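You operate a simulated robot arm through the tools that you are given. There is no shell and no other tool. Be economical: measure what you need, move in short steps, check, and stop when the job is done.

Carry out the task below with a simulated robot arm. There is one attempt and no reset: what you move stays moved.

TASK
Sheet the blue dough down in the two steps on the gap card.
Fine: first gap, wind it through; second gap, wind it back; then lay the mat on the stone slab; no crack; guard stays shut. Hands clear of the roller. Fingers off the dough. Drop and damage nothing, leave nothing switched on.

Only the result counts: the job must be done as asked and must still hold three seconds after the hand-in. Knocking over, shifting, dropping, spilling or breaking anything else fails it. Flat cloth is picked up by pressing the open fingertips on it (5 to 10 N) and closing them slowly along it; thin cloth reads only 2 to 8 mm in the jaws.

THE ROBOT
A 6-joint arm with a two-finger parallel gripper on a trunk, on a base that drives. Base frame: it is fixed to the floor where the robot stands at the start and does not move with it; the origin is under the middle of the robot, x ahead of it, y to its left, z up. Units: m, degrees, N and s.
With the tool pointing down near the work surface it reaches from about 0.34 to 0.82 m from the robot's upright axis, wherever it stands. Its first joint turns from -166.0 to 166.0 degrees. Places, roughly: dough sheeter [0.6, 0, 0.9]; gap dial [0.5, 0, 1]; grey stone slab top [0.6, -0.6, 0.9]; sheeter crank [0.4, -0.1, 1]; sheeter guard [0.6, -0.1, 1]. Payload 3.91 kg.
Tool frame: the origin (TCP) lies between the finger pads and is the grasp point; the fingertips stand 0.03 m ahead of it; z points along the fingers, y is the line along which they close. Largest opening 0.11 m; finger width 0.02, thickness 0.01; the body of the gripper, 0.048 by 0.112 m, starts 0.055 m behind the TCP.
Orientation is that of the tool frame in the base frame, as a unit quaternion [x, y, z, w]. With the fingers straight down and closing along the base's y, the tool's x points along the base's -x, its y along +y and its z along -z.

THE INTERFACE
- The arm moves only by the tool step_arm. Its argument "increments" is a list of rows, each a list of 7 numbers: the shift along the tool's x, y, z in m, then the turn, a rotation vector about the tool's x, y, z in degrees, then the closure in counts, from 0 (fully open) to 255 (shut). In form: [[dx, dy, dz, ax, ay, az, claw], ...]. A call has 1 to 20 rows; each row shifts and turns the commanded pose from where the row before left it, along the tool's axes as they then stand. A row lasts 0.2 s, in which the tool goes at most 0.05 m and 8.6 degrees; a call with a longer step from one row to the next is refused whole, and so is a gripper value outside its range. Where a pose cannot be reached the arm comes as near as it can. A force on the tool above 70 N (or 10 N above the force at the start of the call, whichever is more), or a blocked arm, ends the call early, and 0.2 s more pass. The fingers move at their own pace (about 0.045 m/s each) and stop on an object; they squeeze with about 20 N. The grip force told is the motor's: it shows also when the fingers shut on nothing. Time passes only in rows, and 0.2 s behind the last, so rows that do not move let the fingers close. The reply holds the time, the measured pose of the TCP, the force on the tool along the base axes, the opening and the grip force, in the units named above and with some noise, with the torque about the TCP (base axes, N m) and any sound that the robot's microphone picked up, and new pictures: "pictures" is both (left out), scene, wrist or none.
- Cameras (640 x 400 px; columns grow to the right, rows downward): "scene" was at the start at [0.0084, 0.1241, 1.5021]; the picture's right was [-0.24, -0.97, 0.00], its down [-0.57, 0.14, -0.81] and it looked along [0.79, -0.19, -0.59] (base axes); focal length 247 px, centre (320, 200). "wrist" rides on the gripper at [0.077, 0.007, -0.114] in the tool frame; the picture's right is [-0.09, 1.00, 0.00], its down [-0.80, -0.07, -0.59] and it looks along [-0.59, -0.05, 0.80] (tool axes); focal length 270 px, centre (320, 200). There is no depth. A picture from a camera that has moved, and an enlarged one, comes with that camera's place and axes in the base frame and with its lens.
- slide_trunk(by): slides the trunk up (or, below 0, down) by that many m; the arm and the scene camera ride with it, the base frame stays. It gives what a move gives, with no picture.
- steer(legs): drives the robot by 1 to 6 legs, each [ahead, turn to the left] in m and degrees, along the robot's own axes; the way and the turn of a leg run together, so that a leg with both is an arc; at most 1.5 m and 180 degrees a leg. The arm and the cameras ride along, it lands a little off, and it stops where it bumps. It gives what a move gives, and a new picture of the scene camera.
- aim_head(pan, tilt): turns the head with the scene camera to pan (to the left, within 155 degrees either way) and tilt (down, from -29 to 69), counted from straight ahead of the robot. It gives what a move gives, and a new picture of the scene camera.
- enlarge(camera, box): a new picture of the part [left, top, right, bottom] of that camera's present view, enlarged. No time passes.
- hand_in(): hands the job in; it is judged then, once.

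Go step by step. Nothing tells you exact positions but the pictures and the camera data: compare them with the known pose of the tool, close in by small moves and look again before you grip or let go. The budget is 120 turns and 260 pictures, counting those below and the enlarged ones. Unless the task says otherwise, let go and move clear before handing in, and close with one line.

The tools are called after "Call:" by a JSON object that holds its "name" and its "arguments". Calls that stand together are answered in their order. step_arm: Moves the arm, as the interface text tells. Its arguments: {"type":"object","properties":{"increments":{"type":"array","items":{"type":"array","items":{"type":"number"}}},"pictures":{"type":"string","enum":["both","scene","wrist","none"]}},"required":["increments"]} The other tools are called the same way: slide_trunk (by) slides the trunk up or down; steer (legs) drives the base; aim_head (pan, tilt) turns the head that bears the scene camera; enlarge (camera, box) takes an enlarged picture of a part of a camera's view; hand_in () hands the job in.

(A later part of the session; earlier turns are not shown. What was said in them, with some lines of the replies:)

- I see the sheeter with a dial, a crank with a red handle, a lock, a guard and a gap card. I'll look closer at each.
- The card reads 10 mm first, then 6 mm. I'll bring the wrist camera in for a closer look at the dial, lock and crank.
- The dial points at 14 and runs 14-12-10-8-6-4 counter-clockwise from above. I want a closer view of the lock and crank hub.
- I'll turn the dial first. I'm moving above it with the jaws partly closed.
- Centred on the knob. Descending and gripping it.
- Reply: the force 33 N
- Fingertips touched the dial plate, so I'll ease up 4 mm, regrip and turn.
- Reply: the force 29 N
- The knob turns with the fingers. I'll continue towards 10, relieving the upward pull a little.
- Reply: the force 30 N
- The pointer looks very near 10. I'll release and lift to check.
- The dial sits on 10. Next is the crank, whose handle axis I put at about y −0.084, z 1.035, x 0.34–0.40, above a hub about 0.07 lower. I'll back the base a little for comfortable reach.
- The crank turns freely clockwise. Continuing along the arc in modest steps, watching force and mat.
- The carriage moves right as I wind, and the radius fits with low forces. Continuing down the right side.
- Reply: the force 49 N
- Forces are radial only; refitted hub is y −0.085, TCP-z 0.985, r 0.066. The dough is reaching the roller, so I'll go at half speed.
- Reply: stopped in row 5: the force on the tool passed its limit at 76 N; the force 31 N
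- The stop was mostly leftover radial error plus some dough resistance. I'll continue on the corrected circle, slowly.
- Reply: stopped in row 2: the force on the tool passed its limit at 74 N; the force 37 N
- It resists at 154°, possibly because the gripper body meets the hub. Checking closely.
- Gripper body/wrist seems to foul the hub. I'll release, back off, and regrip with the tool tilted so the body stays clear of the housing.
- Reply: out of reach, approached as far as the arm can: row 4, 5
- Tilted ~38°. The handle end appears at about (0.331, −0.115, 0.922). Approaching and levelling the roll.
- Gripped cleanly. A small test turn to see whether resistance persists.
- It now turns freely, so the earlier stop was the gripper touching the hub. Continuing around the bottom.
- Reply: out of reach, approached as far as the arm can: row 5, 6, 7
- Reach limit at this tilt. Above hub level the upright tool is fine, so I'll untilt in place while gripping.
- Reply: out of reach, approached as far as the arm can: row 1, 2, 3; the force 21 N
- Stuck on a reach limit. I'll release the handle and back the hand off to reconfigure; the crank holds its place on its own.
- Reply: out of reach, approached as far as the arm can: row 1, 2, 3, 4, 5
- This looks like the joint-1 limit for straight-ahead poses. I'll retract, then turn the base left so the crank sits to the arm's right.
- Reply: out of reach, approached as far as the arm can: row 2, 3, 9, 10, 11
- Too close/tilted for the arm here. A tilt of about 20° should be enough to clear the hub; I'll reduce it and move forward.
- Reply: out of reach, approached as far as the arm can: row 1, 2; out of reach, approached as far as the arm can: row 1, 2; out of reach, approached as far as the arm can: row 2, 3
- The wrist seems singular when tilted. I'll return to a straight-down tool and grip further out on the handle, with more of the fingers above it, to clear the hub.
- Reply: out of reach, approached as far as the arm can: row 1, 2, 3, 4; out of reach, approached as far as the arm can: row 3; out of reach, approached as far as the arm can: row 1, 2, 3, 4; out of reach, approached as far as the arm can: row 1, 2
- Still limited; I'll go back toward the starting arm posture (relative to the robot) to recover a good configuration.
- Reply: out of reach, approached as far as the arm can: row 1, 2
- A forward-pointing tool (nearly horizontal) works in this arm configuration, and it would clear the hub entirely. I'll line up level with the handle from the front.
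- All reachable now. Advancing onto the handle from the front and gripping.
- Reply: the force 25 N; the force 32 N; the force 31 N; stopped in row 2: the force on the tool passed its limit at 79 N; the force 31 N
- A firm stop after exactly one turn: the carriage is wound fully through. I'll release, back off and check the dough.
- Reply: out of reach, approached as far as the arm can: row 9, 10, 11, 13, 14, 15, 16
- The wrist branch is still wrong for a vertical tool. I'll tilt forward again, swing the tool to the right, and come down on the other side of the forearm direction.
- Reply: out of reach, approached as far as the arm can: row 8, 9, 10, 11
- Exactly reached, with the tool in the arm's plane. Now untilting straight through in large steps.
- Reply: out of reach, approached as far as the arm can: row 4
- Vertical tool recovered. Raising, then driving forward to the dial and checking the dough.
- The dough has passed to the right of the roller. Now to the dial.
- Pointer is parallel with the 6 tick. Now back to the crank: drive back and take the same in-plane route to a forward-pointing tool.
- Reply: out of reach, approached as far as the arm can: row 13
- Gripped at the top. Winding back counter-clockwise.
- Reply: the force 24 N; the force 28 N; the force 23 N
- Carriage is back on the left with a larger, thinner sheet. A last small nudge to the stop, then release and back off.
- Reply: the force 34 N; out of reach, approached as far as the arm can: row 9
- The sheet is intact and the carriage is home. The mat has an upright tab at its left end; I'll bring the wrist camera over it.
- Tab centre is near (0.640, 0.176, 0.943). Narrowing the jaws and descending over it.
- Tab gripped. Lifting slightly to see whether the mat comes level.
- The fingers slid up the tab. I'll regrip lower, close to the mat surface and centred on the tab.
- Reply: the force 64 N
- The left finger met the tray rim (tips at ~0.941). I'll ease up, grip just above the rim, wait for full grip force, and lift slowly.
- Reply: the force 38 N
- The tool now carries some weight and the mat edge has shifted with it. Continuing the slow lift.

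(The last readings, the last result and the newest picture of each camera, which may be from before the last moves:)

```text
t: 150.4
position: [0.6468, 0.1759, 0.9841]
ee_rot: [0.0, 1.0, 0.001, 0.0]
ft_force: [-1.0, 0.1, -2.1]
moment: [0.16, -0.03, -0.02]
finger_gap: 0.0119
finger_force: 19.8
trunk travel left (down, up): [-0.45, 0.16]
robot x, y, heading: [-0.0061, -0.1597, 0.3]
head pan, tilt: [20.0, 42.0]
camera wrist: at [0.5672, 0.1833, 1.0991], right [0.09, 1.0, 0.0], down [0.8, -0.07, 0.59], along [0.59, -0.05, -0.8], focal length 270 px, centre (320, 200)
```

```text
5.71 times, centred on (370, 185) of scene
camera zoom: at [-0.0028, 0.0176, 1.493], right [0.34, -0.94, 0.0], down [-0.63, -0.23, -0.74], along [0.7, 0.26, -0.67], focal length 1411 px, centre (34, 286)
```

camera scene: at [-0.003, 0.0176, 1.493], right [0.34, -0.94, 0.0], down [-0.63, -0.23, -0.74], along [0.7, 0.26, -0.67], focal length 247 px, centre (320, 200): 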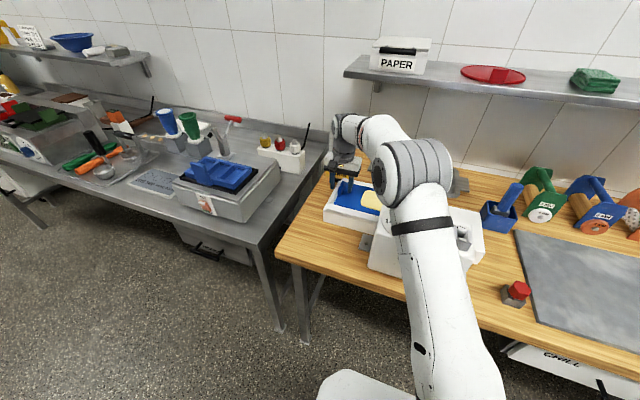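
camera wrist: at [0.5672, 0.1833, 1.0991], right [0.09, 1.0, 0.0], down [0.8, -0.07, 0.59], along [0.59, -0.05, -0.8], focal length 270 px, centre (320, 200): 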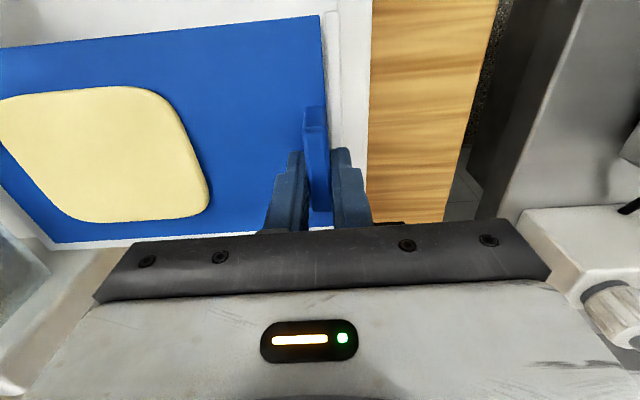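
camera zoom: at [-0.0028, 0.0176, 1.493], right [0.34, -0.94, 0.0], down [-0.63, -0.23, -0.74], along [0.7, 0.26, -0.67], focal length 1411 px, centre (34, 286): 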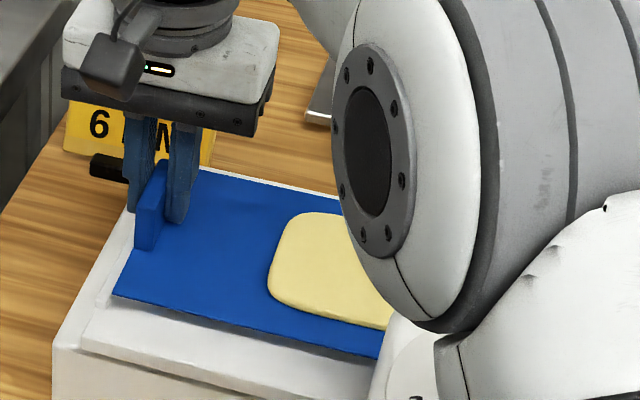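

The mat rises rigid and level with the tab. A bit higher, slide left clear of the guard, then up.

Call:
{"name": "step_arm", "arguments": {"increments": [[0, 0, -0.004, 0, 0, 0, 255], [0, 0, -0.004, 0, 0, 0, 255], [0, 0.008, 0, 0, 0, 0, 255], [0, 0.012, 0, 0, 0, 0, 255], [0, 0.012, 0, 0, 0, 0, 255], [0, 0.01, -0.005, 0, 0, 0, 255], [0, 0.005, -0.01, 0, 0, 0, 255], [0, 0, -0.015, 0, 0, 0, 255], [0, 0, 0, 0, 0, 0, 255]], "pictures": "both"}}

Call:
{"name": "enlarge", "arguments": {"camera": "scene", "box": [310, 130, 430, 230]}}

```text
t: 152.4
position: [0.6453, 0.2235, 1.0213]
ee_rot: [0.0, 1.0, 0.001, 0.0]
ft_force: [1.1, 0.1, -2.0]
moment: [0.17, -0.01, 0.02]
finger_gap: 0.0116
finger_force: 19.7
trunk travel left (down, up): [-0.45, 0.16]
robot x, y, heading: [-0.0025, -0.1625, 0.1]
head pan, tilt: [20.0, 42.0]
camera scene: at [-0.0028, 0.0176, 1.493], right [0.34, -0.94, 0.0], down [-0.63, -0.23, -0.74], along [0.7, 0.26, -0.67], focal length 247 px, centre (320, 200)
camera wrist: at [0.5674, 0.2301, 1.1372], right [0.09, 1.0, 0.0], down [0.8, -0.07, 0.59], along [0.59, -0.05, -0.8], focal length 270 px, centre (320, 200)
```

scene: 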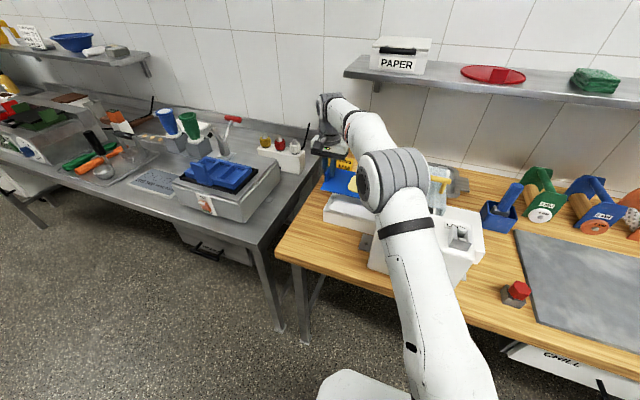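
wrist: 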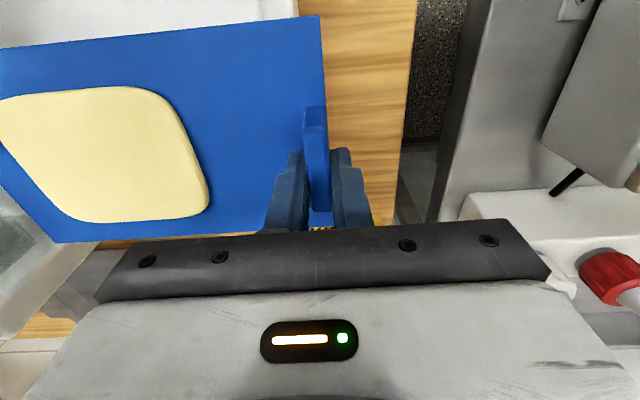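

```text
4.00 times, centred on (370, 180) of scene
camera zoom: at [-0.0028, 0.0176, 1.493], right [0.34, -0.94, 0.0], down [-0.63, -0.23, -0.74], along [0.7, 0.26, -0.67], focal length 988 px, centre (120, 280)
```

zoom: 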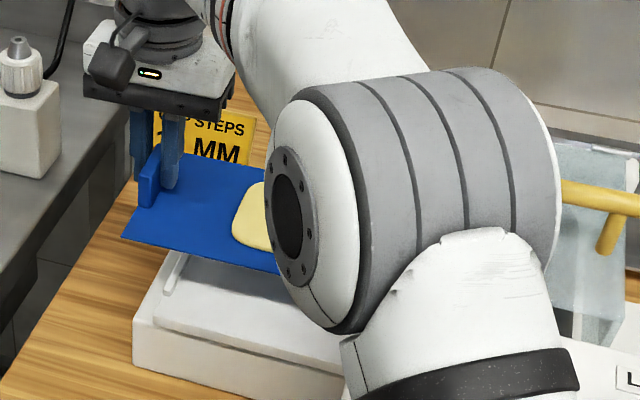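

Mat securely held and clear. Raising high, then carrying it over to the slab gently.

Call:
{"name": "step_arm", "arguments": {"increments": [[0, 0, -0.02, 0, 0, 0, 255], [0, 0, -0.025, 0, 0, 0, 255], [0, 0, -0.025, 0, 0, 0, 255], [0, 0, -0.025, 0, 0, 0, 255], [0, 0, -0.025, 0, 0, 0, 255], [0, 0, -0.025, 0, 0, 0, 255], [0, 0, -0.025, 0, 0, 0, 255], [0, 0, -0.025, 0, 0, 0, 255], [0, 0, -0.025, 0, 0, 0, 255], [0, 0, -0.015, 0, 0, 0, 255], [0, 0, 0, 0, 0, 0, 255]], "pictures": "wrist"}}

Call:
{"name": "aim_head", "arguments": {"pan": -35, "tilt": 42}}

```text
t: 154.8
position: [0.6087, 0.1981, 1.2202]
ee_rot: [0.0, 1.0, 0.001, 0.0]
ft_force: [-0.5, 0.7, -1.9]
moment: [0.19, 0.0, 0.05]
finger_gap: 0.0121
finger_force: 20.2
out of reach, approached as far as the arm can: row 6, 7, 8, 9, 10
trunk travel left (down, up): [-0.45, 0.16]
robot x, y, heading: [-0.0048, -0.1604, 0.1]
head pan, tilt: [20.0, 42.0]
camera wrist: at [0.5305, 0.2054, 1.3358], right [0.09, 1.0, 0.0], down [0.8, -0.07, 0.59], along [0.59, -0.05, -0.8], focal length 270 px, centre (320, 200)
```

wrist: 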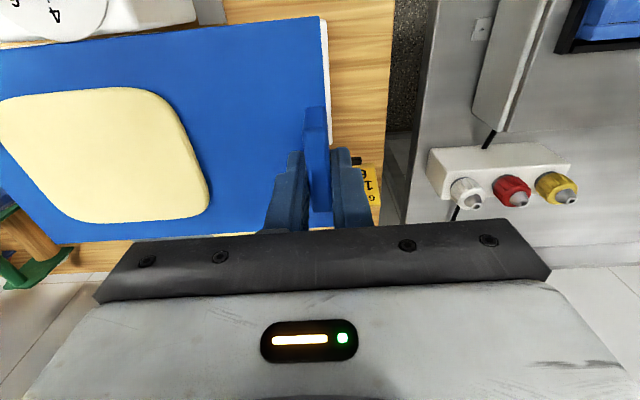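

```text
t: 156.1
position: [0.6081, 0.1972, 1.2213]
ee_rot: [0.0, 1.0, 0.001, 0.0]
ft_force: [-0.4, 0.1, -1.4]
moment: [0.17, -0.01, -0.01]
finger_gap: 0.0118
finger_force: 20.1
trunk travel left (down, up): [-0.45, 0.16]
robot x, y, heading: [-0.0051, -0.1593, 0.0]
head pan, tilt: [-35.0, 42.0]
camera scene: at [-0.0127, -0.0589, 1.493], right [-0.57, -0.82, 0.0], down [-0.55, 0.38, -0.74], along [0.61, -0.42, -0.67], focal length 247 px, centre (320, 200)
```

scene: 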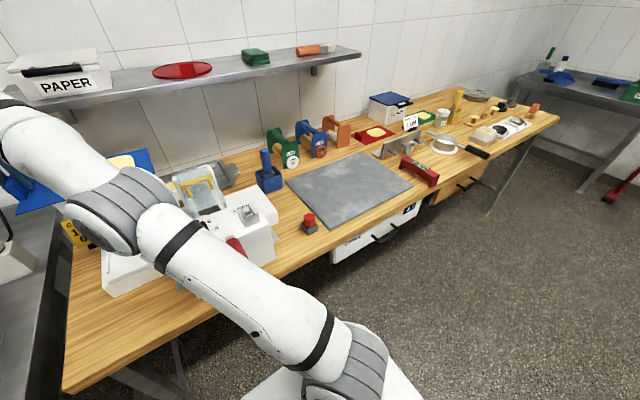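

Call:
{"name": "step_arm", "arguments": {"increments": [[0, -0.012, 0, 0, 0, 0, 255], [0, -0.022, 0, 0, 0, 0, 255], [0, -0.028, 0, 0, 0, 0, 255], [0, -0.028, 0, 0, 0, 0, 255], [0, -0.028, 0, 0, 0, 0, 255], [0, -0.028, 0, 0, 0, 0, 255], [0, -0.028, 0, 0, 0, 0, 255], [0, -0.028, 0, 0, 0, 0, 255], [0, -0.028, 0, 0, 0, 0, 255], [0, -0.022, 0, 0, 0, 0, 255], [0, -0.012, 0, 0, 0, 0, 255], [0, 0, 0, 0, 0, 0, 255]], "pictures": "wrist"}}

```text
t: 158.7
position: [0.6085, -0.0654, 1.2215]
ee_rot: [0.0, 1.0, 0.001, 0.001]
ft_force: [-0.4, -0.6, -1.8]
moment: [0.15, -0.02, 0.01]
finger_gap: 0.0119
finger_force: 19.8
trunk travel left (down, up): [-0.45, 0.16]
robot x, y, heading: [-0.0049, -0.1623, 0.0]
head pan, tilt: [-35.0, 42.0]
camera wrist: at [0.5298, -0.0587, 1.3364], right [0.09, 1.0, 0.0], down [0.8, -0.07, 0.59], along [0.59, -0.05, -0.8], focal length 270 px, centre (320, 200)
```

wrist: 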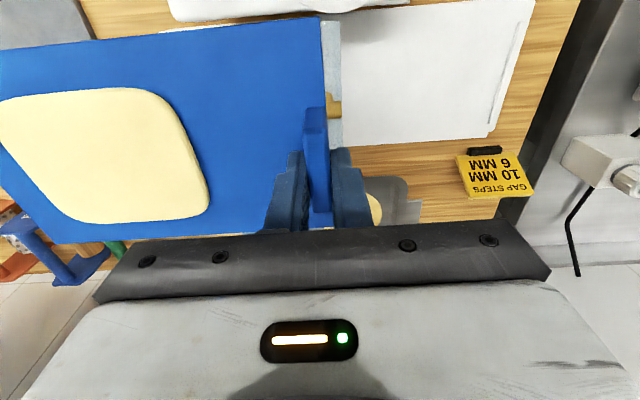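

Call:
{"name": "step_arm", "arguments": {"increments": [[0.002, -0.012, 0, 0, 0, 0, 255], [0.003, -0.022, 0, 0, 0, 0, 255], [0.003, -0.028, 0, 0, 0, 0, 255], [0.003, -0.028, 0, 0, 0, 0, 255], [0.003, -0.028, 0, 0, 0, 0, 255], [0.003, -0.028, 0, 0, 0, 0, 255], [0.003, -0.028, 0, 0, 0, 0, 255], [0.003, -0.028, 0, 0, 0, 0, 255], [0.003, -0.028, 0, 0, 0, 0, 255], [0.003, -0.028, 0, 0, 0, 0, 255], [0.003, -0.028, 0, 0, 0, 0, 255], [0.003, -0.028, 0, 0, 0, 0, 255], [0.003, -0.028, 0, 0, 0, 0, 255], [0.003, -0.025, 0, 0, 0, 0, 255], [0.003, -0.025, 0, 0, 0, 0, 255], [0.002, -0.012, 0, 0, 0, 0, 255], [0, 0, 0, 0, 0, 0, 255]], "pictures": "both"}}

```text
t: 162.3
position: [0.5623, -0.4704, 1.22]
ee_rot: [0.0, 1.0, 0.001, 0.0]
ft_force: [-0.5, -0.4, -1.7]
moment: [0.18, -0.01, 0.0]
finger_gap: 0.0117
finger_force: 20.5
trunk travel left (down, up): [-0.45, 0.16]
robot x, y, heading: [-0.0046, -0.1597, -0.1]
head pan, tilt: [-35.0, 42.0]
camera scene: at [-0.0128, -0.0593, 1.493], right [-0.57, -0.82, 0.0], down [-0.55, 0.38, -0.74], along [0.61, -0.42, -0.67], focal length 247 px, centre (320, 200)
camera wrist: at [0.4834, -0.4625, 1.3355], right [0.09, 1.0, 0.0], down [0.8, -0.07, 0.59], along [0.59, -0.05, -0.8], focal length 270 px, centre (320, 200)
```

scene: 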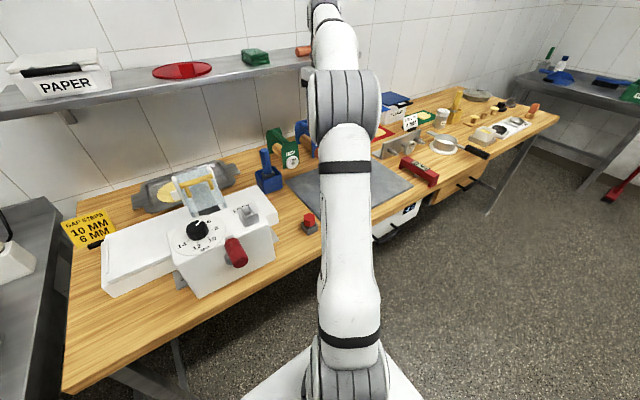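
wrist: 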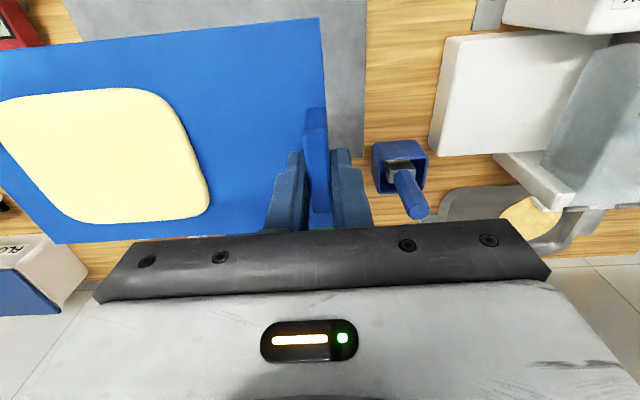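

Over the slab. Lowering in stages.

Call:
{"name": "step_arm", "arguments": {"increments": [[0, 0, 0.02, 0, 0, 0, 255], [0, 0, 0.025, 0, 0, 0, 255], [0, 0, 0.025, 0, 0, 0, 255], [0, 0, 0.025, 0, 0, 0, 255], [0, 0, 0.025, 0, 0, 0, 255], [0, 0, 0.025, 0, 0, 0, 255], [0, 0, 0.025, 0, 0, 0, 255], [0, 0, 0.02, 0, 0, 0, 255], [0, 0, 0.01, 0, 0, 0, 255], [0, 0, 0, 0, 0, 0, 255]], "pictures": "both"}}

Call:
{"name": "aim_head", "arguments": {"pan": -50, "tilt": 42}}

```text
t: 164.5
position: [0.5632, -0.4702, 1.0213]
ee_rot: [0.001, 1.0, 0.0, 0.0]
ft_force: [-0.5, -0.5, -1.5]
moment: [0.19, -0.04, -0.01]
finger_gap: 0.0116
finger_force: 19.5
trunk travel left (down, up): [-0.45, 0.16]
robot x, y, heading: [-0.0052, -0.1616, 0.3]
head pan, tilt: [-35.0, 42.0]
camera scene: at [-0.0128, -0.0592, 1.493], right [-0.57, -0.82, 0.0], down [-0.55, 0.38, -0.74], along [0.61, -0.42, -0.67], focal length 247 px, centre (320, 200)
camera wrist: at [0.4839, -0.4627, 1.1361], right [0.09, 1.0, 0.0], down [0.8, -0.07, 0.59], along [0.59, -0.05, -0.8], focal length 270 px, centre (320, 200)
```

scene: 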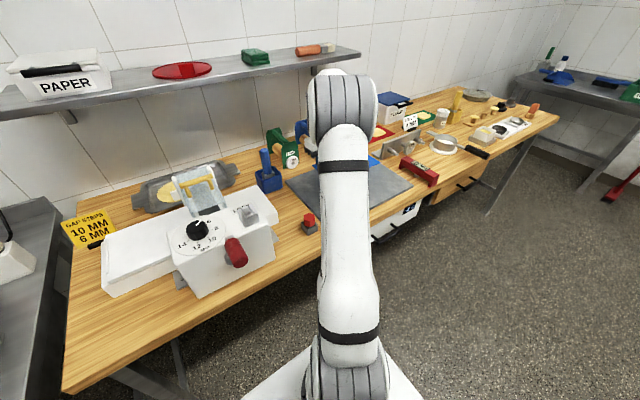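
wrist: 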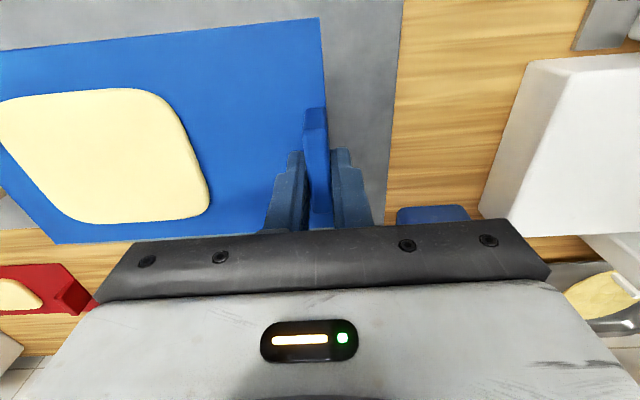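

```text
t: 165.2
position: [0.5623, -0.4696, 1.0215]
ee_rot: [0.0, 1.0, 0.001, -0.001]
ft_force: [-0.8, 0.0, -0.4]
moment: [0.16, -0.02, 0.0]
finger_gap: 0.0118
finger_force: 20.1
trunk travel left (down, up): [-0.45, 0.16]
robot x, y, heading: [-0.0063, -0.1644, 0.4]
head pan, tilt: [-50.0, 42.0]
camera scene: at [-0.0275, -0.0753, 1.493], right [-0.76, -0.64, 0.0], down [-0.43, 0.51, -0.74], along [0.48, -0.57, -0.67], focal length 247 px, centre (320, 200)
```

scene: 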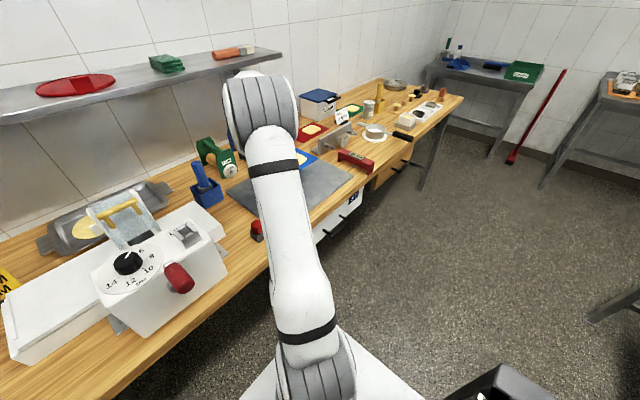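

Call:
{"name": "step_arm", "arguments": {"increments": [[0, 0, 0.015, 0, 0, 0, 255], [0, 0, 0.015, 0, 0, 0, 255], [0, 0, 0.015, 0, 0, 0, 255], [0, 0, 0.01, 0, 0, 0, 255], [0, 0, 0.006, 0, 0, 0, 255], [0, 0, 0, 0, 0, 0, 255]], "pictures": "both"}}

Call:
{"name": "enlarge", "arguments": {"camera": "scene", "box": [220, 120, 380, 240]}}

```text
t: 166.6
position: [0.5623, -0.4695, 0.9586]
ee_rot: [0.0, 1.0, 0.001, 0.0]
ft_force: [0.8, 0.8, -2.1]
moment: [0.17, -0.02, 0.01]
finger_gap: 0.0119
finger_force: 19.8
trunk travel left (down, up): [-0.45, 0.16]
robot x, y, heading: [-0.0065, -0.1615, -0.1]
head pan, tilt: [-50.0, 42.0]
camera scene: at [-0.0275, -0.0754, 1.493], right [-0.76, -0.64, 0.0], down [-0.43, 0.51, -0.74], along [0.48, -0.57, -0.67], focal length 247 px, centre (320, 200)
camera wrist: at [0.4836, -0.4623, 1.0748], right [0.09, 1.0, 0.0], down [0.8, -0.07, 0.59], along [0.59, -0.05, -0.8], focal length 270 px, centre (320, 200)
```

scene: 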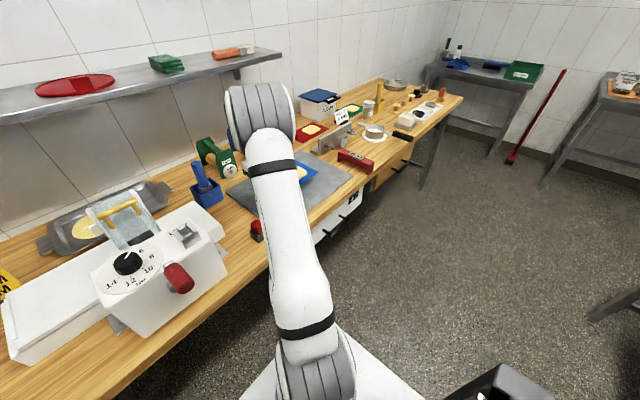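
wrist: 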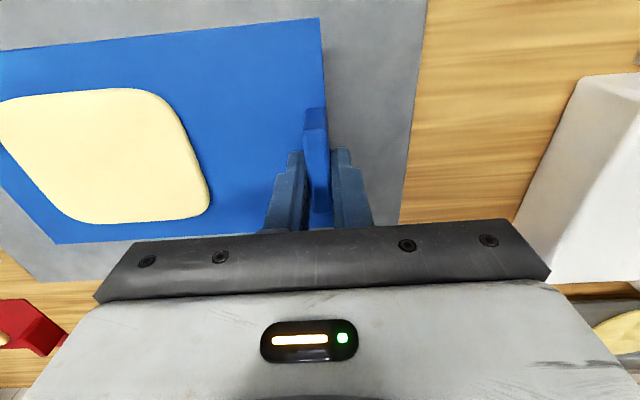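

```text
3.33 times, centred on (300, 180) of scene
camera zoom: at [-0.0275, -0.0754, 1.493], right [-0.76, -0.64, 0.0], down [-0.43, 0.51, -0.74], along [0.48, -0.57, -0.67], focal length 823 px, centre (387, 267)
```

zoom: 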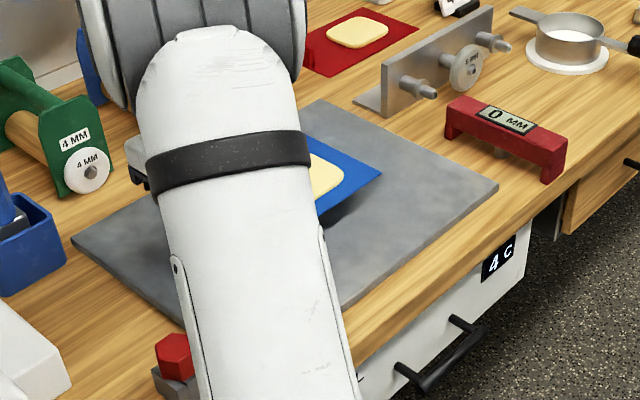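

Call:
{"name": "step_arm", "arguments": {"increments": [[0, 0, 0.005, 0, 0, 0, 255], [0, 0, 0.005, 0, 0, 0, 255], [0, 0, 0.005, 0, 0, 0, 255], [0, 0, 0.004, 0, 0, 0, 255], [0, 0, 0, 0, 0, 0, 255]], "pictures": "none"}}

Call:
{"name": "step_arm", "arguments": {"increments": [[0, 0, 0.003, 0, 0, 0, 255], [0, 0, 0.003, 0, 0, 0, 255], [0, 0, 0, 0, 0, 0, 255]], "pictures": "scene"}}

Call:
{"name": "enlarge", "arguments": {"camera": "scene", "box": [240, 140, 340, 220]}}

```text
t: 167.8
position: [0.5626, -0.4691, 0.9411]
ee_rot: [0.0, 1.0, 0.001, 0.001]
ft_force: [0.2, 0.0, -0.9]
moment: [0.17, 0.01, 0.0]
finger_gap: 0.012
finger_force: 20.0
trunk travel left (down, up): [-0.45, 0.16]
robot x, y, heading: [-0.0067, -0.1602, 0.1]
head pan, tilt: [-50.0, 42.0]
```

```text
t: 168.6
position: [0.5638, -0.4707, 0.9351]
ee_rot: [0.0, 1.0, 0.001, 0.0]
ft_force: [-0.9, 0.3, -2.0]
moment: [0.18, 0.01, 0.01]
finger_gap: 0.0118
finger_force: 20.8
trunk travel left (down, up): [-0.45, 0.16]
robot x, y, heading: [-0.0045, -0.16, 0.3]
head pan, tilt: [-50.0, 42.0]
camera scene: at [-0.0275, -0.0754, 1.493], right [-0.76, -0.64, 0.0], down [-0.43, 0.51, -0.74], along [0.48, -0.57, -0.67], focal length 247 px, centre (320, 200)
```

scene: 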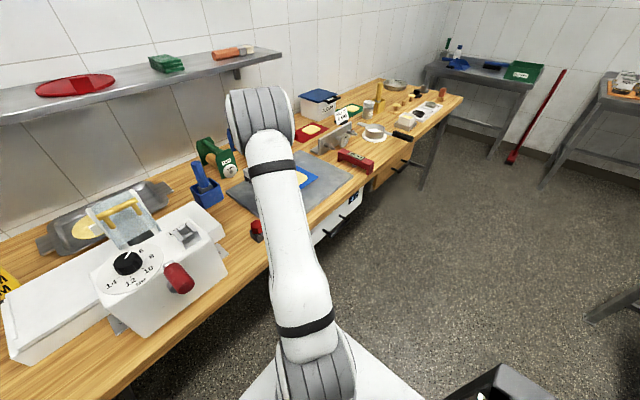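

```text
5.00 times, centred on (290, 180) of scene
camera zoom: at [-0.0275, -0.0754, 1.493], right [-0.76, -0.64, 0.0], down [-0.43, 0.51, -0.74], along [0.48, -0.57, -0.67], focal length 1235 px, centre (470, 300)
```

zoom: 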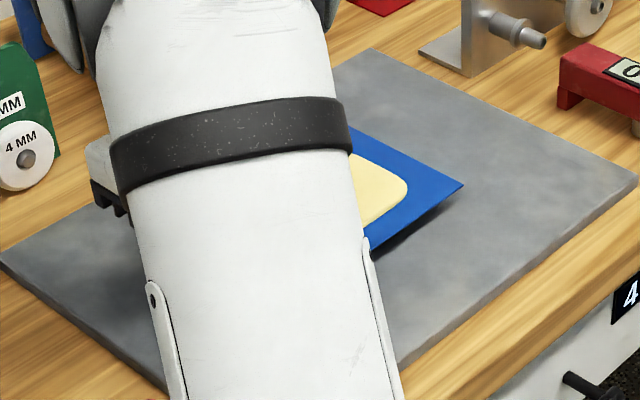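

Call:
{"name": "step_arm", "arguments": {"increments": [[0, 0, 0.003, 0, 0, 0, 255], [0, 0, 0.003, 0, 0, 0, 255], [0, 0, 0.002, 0, 0, 0, 255], [0, 0, 0, 0, 0, 0, 255]], "pictures": "none"}}

Call:
{"name": "enlarge", "arguments": {"camera": "scene", "box": [280, 150, 330, 190]}}

```text
t: 169.6
position: [0.5616, -0.4688, 0.9258]
ee_rot: [-0.001, 1.0, 0.001, 0.0]
ft_force: [0.2, -0.6, -1.3]
moment: [0.19, -0.02, -0.01]
finger_gap: 0.0119
finger_force: 19.5
trunk travel left (down, up): [-0.45, 0.16]
robot x, y, heading: [-0.0066, -0.1611, 0.1]
head pan, tilt: [-50.0, 42.0]
```

```text
10.00 times, centred on (305, 170) of scene
camera zoom: at [-0.0275, -0.0754, 1.493], right [-0.76, -0.64, 0.0], down [-0.43, 0.51, -0.74], along [0.48, -0.57, -0.67], focal length 2470 px, centre (470, 500)
```

zoom: 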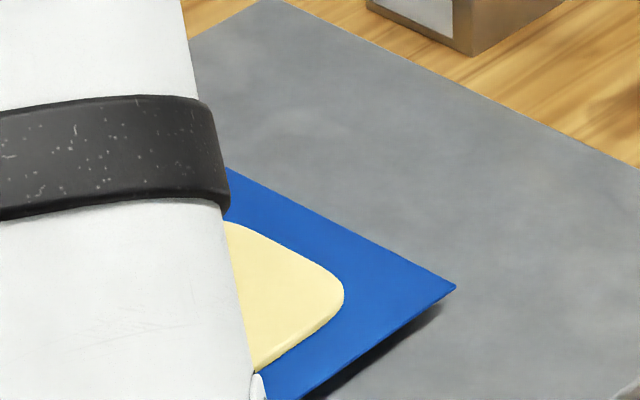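

Call:
{"name": "step_arm", "arguments": {"increments": [[0, 0, 0.002, 0, 0, 0, 255], [0, 0, 0.002, 0, 0, 0, 255], [0, 0, 0, 0, 0, 0, 255]], "pictures": "none"}}

Call:
{"name": "enlarge", "arguments": {"camera": "scene", "box": [280, 150, 330, 190]}}

```text
t: 170.4
position: [0.5623, -0.4695, 0.9224]
ee_rot: [0.0, 1.0, 0.0, 0.0]
ft_force: [-0.2, 0.0, -1.3]
moment: [0.2, -0.03, 0.01]
finger_gap: 0.0119
finger_force: 20.2
trunk travel left (down, up): [-0.45, 0.16]
robot x, y, heading: [-0.0055, -0.1555, 0.0]
head pan, tilt: [-50.0, 42.0]
```

```text
10.00 times, centred on (305, 170) of scene
camera zoom: at [-0.0275, -0.0754, 1.493], right [-0.76, -0.64, 0.0], down [-0.43, 0.51, -0.74], along [0.48, -0.57, -0.67], focal length 2470 px, centre (470, 500)
```

zoom: 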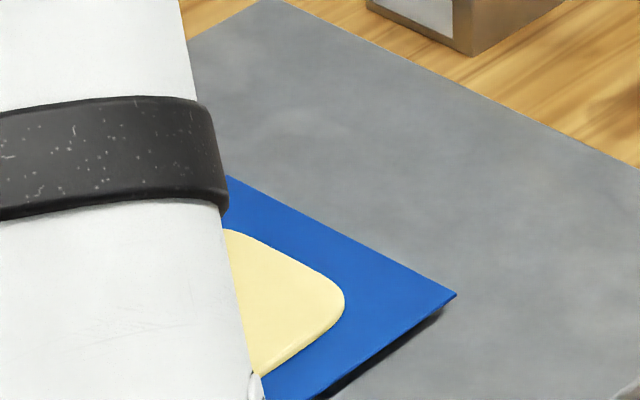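

Call:
{"name": "step_arm", "arguments": {"increments": [[0, 0, 0.002, 0, 0, 0, 255], [0, 0, 0.002, 0, 0, 0, 255], [0, 0, 0, 0, 0, 0, 255]], "pictures": "none"}}

Call:
{"name": "enlarge", "arguments": {"camera": "scene", "box": [280, 150, 330, 190]}}

```text
t: 171.2
position: [0.5612, -0.4692, 0.9186]
ee_rot: [0.0, 1.0, 0.001, 0.0]
ft_force: [-0.3, 0.7, -2.2]
moment: [0.19, -0.02, 0.01]
finger_gap: 0.0119
finger_force: 20.5
trunk travel left (down, up): [-0.45, 0.16]
robot x, y, heading: [-0.0062, -0.1615, 0.0]
head pan, tilt: [-50.0, 42.0]
```

```text
10.00 times, centred on (305, 170) of scene
camera zoom: at [-0.0275, -0.0754, 1.493], right [-0.76, -0.64, 0.0], down [-0.43, 0.51, -0.74], along [0.48, -0.57, -0.67], focal length 2470 px, centre (470, 500)
```

zoom: 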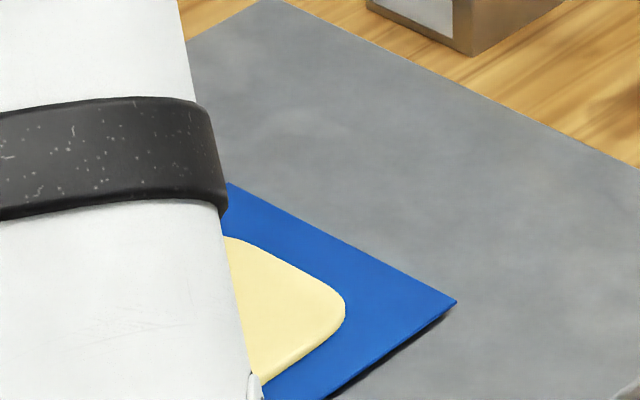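

Call:
{"name": "step_arm", "arguments": {"increments": [[0, 0, 0.0015, 0, 0, 0, 255], [0, 0, 0.0015, 0, 0, 0, 255], [0, 0, 0, 0, 0, 0, 255]], "pictures": "none"}}

Call:
{"name": "enlarge", "arguments": {"camera": "scene", "box": [280, 150, 330, 190]}}

```text
t: 172.0
position: [0.5624, -0.4698, 0.916]
ee_rot: [0.0, 1.0, 0.001, 0.0]
ft_force: [0.5, 0.2, -0.7]
moment: [0.18, -0.01, 0.01]
finger_gap: 0.0119
finger_force: 19.7
trunk travel left (down, up): [-0.45, 0.16]
robot x, y, heading: [-0.0035, -0.1618, -0.0]
head pan, tilt: [-50.0, 42.0]
```

```text
10.00 times, centred on (305, 170) of scene
camera zoom: at [-0.0275, -0.0754, 1.493], right [-0.76, -0.64, 0.0], down [-0.43, 0.51, -0.74], along [0.48, -0.57, -0.67], focal length 2470 px, centre (470, 500)
```

zoom: 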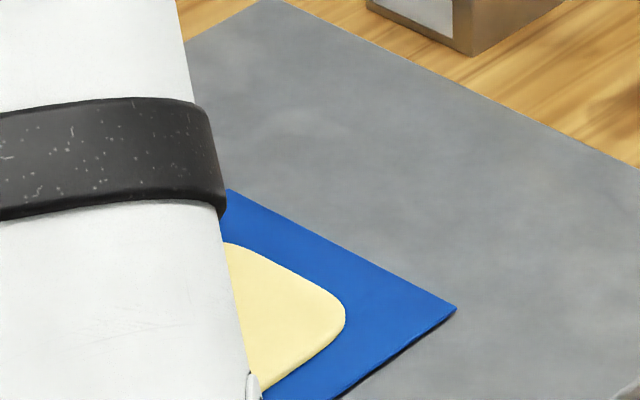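

Call:
{"name": "step_arm", "arguments": {"increments": [[0, 0, 0.001, 0, 0, 0, 255], [0, 0, 0.001, 0, 0, 0, 255], [0, 0, 0.001, 0, 0, 0, 255], [0, 0, 0, 0, 0, 0, 255]], "pictures": "none"}}

Call:
{"name": "enlarge", "arguments": {"camera": "scene", "box": [280, 150, 330, 190]}}

```text
t: 173.0
position: [0.5622, -0.4688, 0.9135]
ee_rot: [0.0, 1.0, 0.001, 0.0]
ft_force: [0.1, -0.1, -1.1]
moment: [0.18, 0.0, 0.01]
finger_gap: 0.0119
finger_force: 19.8
trunk travel left (down, up): [-0.45, 0.16]
robot x, y, heading: [-0.0062, -0.1589, 0.0]
head pan, tilt: [-50.0, 42.0]
```

```text
10.00 times, centred on (305, 170) of scene
camera zoom: at [-0.0275, -0.0754, 1.493], right [-0.76, -0.64, 0.0], down [-0.43, 0.51, -0.74], along [0.48, -0.57, -0.67], focal length 2470 px, centre (470, 500)
```

zoom: 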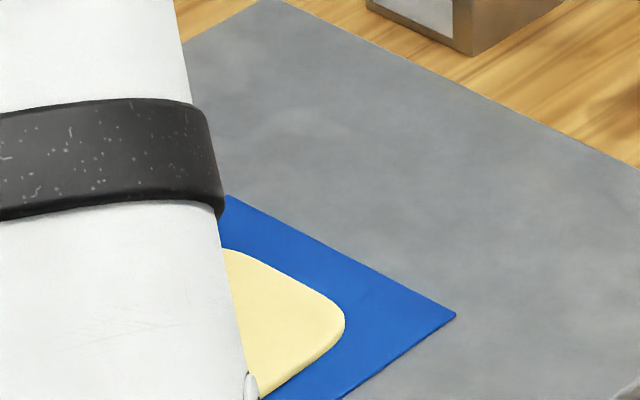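

Practically touching. A couple more millimetres, watching for contact.

Call:
{"name": "step_arm", "arguments": {"increments": [[0, 0, 0.001, 0, 0, 0, 255], [0, 0, 0.001, 0, 0, 0, 255], [0, 0, 0.001, 0, 0, 0, 255], [0, 0, 0, 0, 0, 0, 255]], "pictures": "none"}}

```text
t: 174.0
position: [0.5625, -0.4694, 0.9107]
ee_rot: [0.0, 1.0, 0.001, 0.0]
ft_force: [1.2, 0.5, 6.9]
moment: [-0.08, 0.51, 0.02]
finger_gap: 0.0118
finger_force: 20.0
trunk travel left (down, up): [-0.45, 0.16]
robot x, y, heading: [-0.0041, -0.1596, -0.1]
head pan, tilt: [-50.0, 42.0]
```

Contact. Opening the jaws slightly and lifting straight up.

Call:
{"name": "step_arm", "arguments": {"increments": [[0, 0, 0, 0, 0, 0, 235], [0, 0, 0, 0, 0, 0, 200], [0, 0, 0, 0, 0, 0, 180], [0, 0, 0, 0, 0, 0, 180], [0, 0, -0.01, 0, 0, 0, 180], [0, 0, -0.02, 0, 0, 0, 180], [0, 0, -0.03, 0, 0, 0, 180], [0, 0, -0.04, 0, 0, 0, 180], [0, 0, -0.04, 0, 0, 0, 180], [0, 0, -0.04, 0, 0, 0, 180], [0, 0, 0, 0, 0, 0, 180]], "pictures": "both"}}

Call:
{"name": "enlarge", "arguments": {"camera": "wrist", "box": [0, 0, 420, 250]}}

```text
t: 176.4
position: [0.5611, -0.4688, 1.0905]
ee_rot: [0.0, 1.0, 0.001, 0.0]
ft_force: [-0.5, 0.3, 0.0]
moment: [0.03, -0.03, 0.02]
finger_gap: 0.0321
finger_force: 0.0
trunk travel left (down, up): [-0.45, 0.16]
robot x, y, heading: [-0.0042, -0.1573, -0.0]
head pan, tilt: [-50.0, 42.0]
camera scene: at [-0.0277, -0.0752, 1.493], right [-0.76, -0.64, 0.0], down [-0.43, 0.51, -0.74], along [0.48, -0.57, -0.67], focal length 247 px, centre (320, 200)
camera wrist: at [0.4827, -0.4615, 1.2055], right [0.09, 1.0, 0.0], down [0.8, -0.07, 0.59], along [0.59, -0.05, -0.8], focal length 270 px, centre (320, 200)
```

scene: 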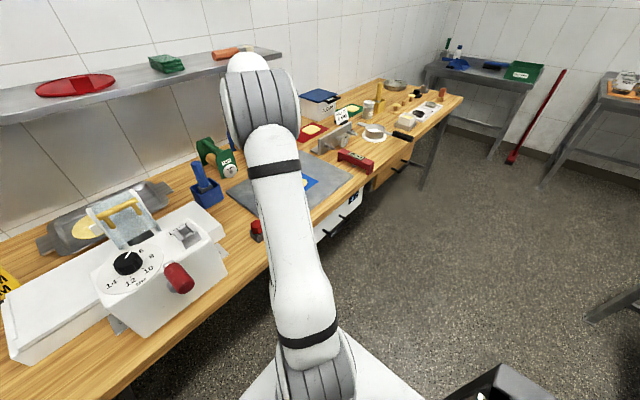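
wrist: 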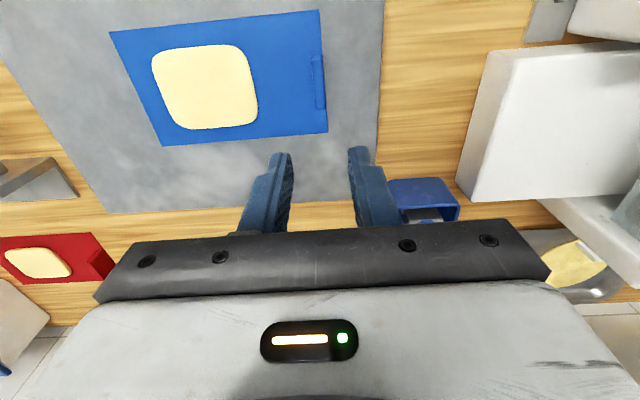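

```text
1.52 times, centred on (210, 125) of wrist
camera zoom: at [0.4827, -0.4615, 1.2055], right [0.09, 1.0, 0.0], down [0.8, -0.07, 0.59], along [0.59, -0.05, -0.8], focal length 412 px, centre (488, 314)
```

zoom: 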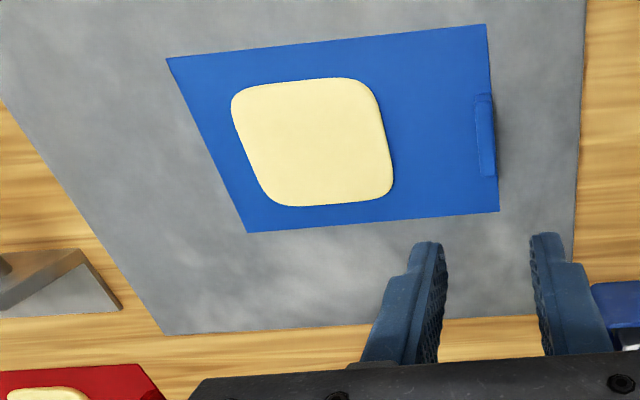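

The mat lies flat on the slab with the sheet uncracked. The hand is clear, the guard is shut and everything else is in its place.

Call:
{"name": "hand_in", "arguments": {}}

```text
The job is handed in.
```

The dough on the blue mat was wound through at 10 mm and wound back at 6 mm. The mat now lies flat on the stone slab, the sheet shows no cracks, and the guard stayed shut.
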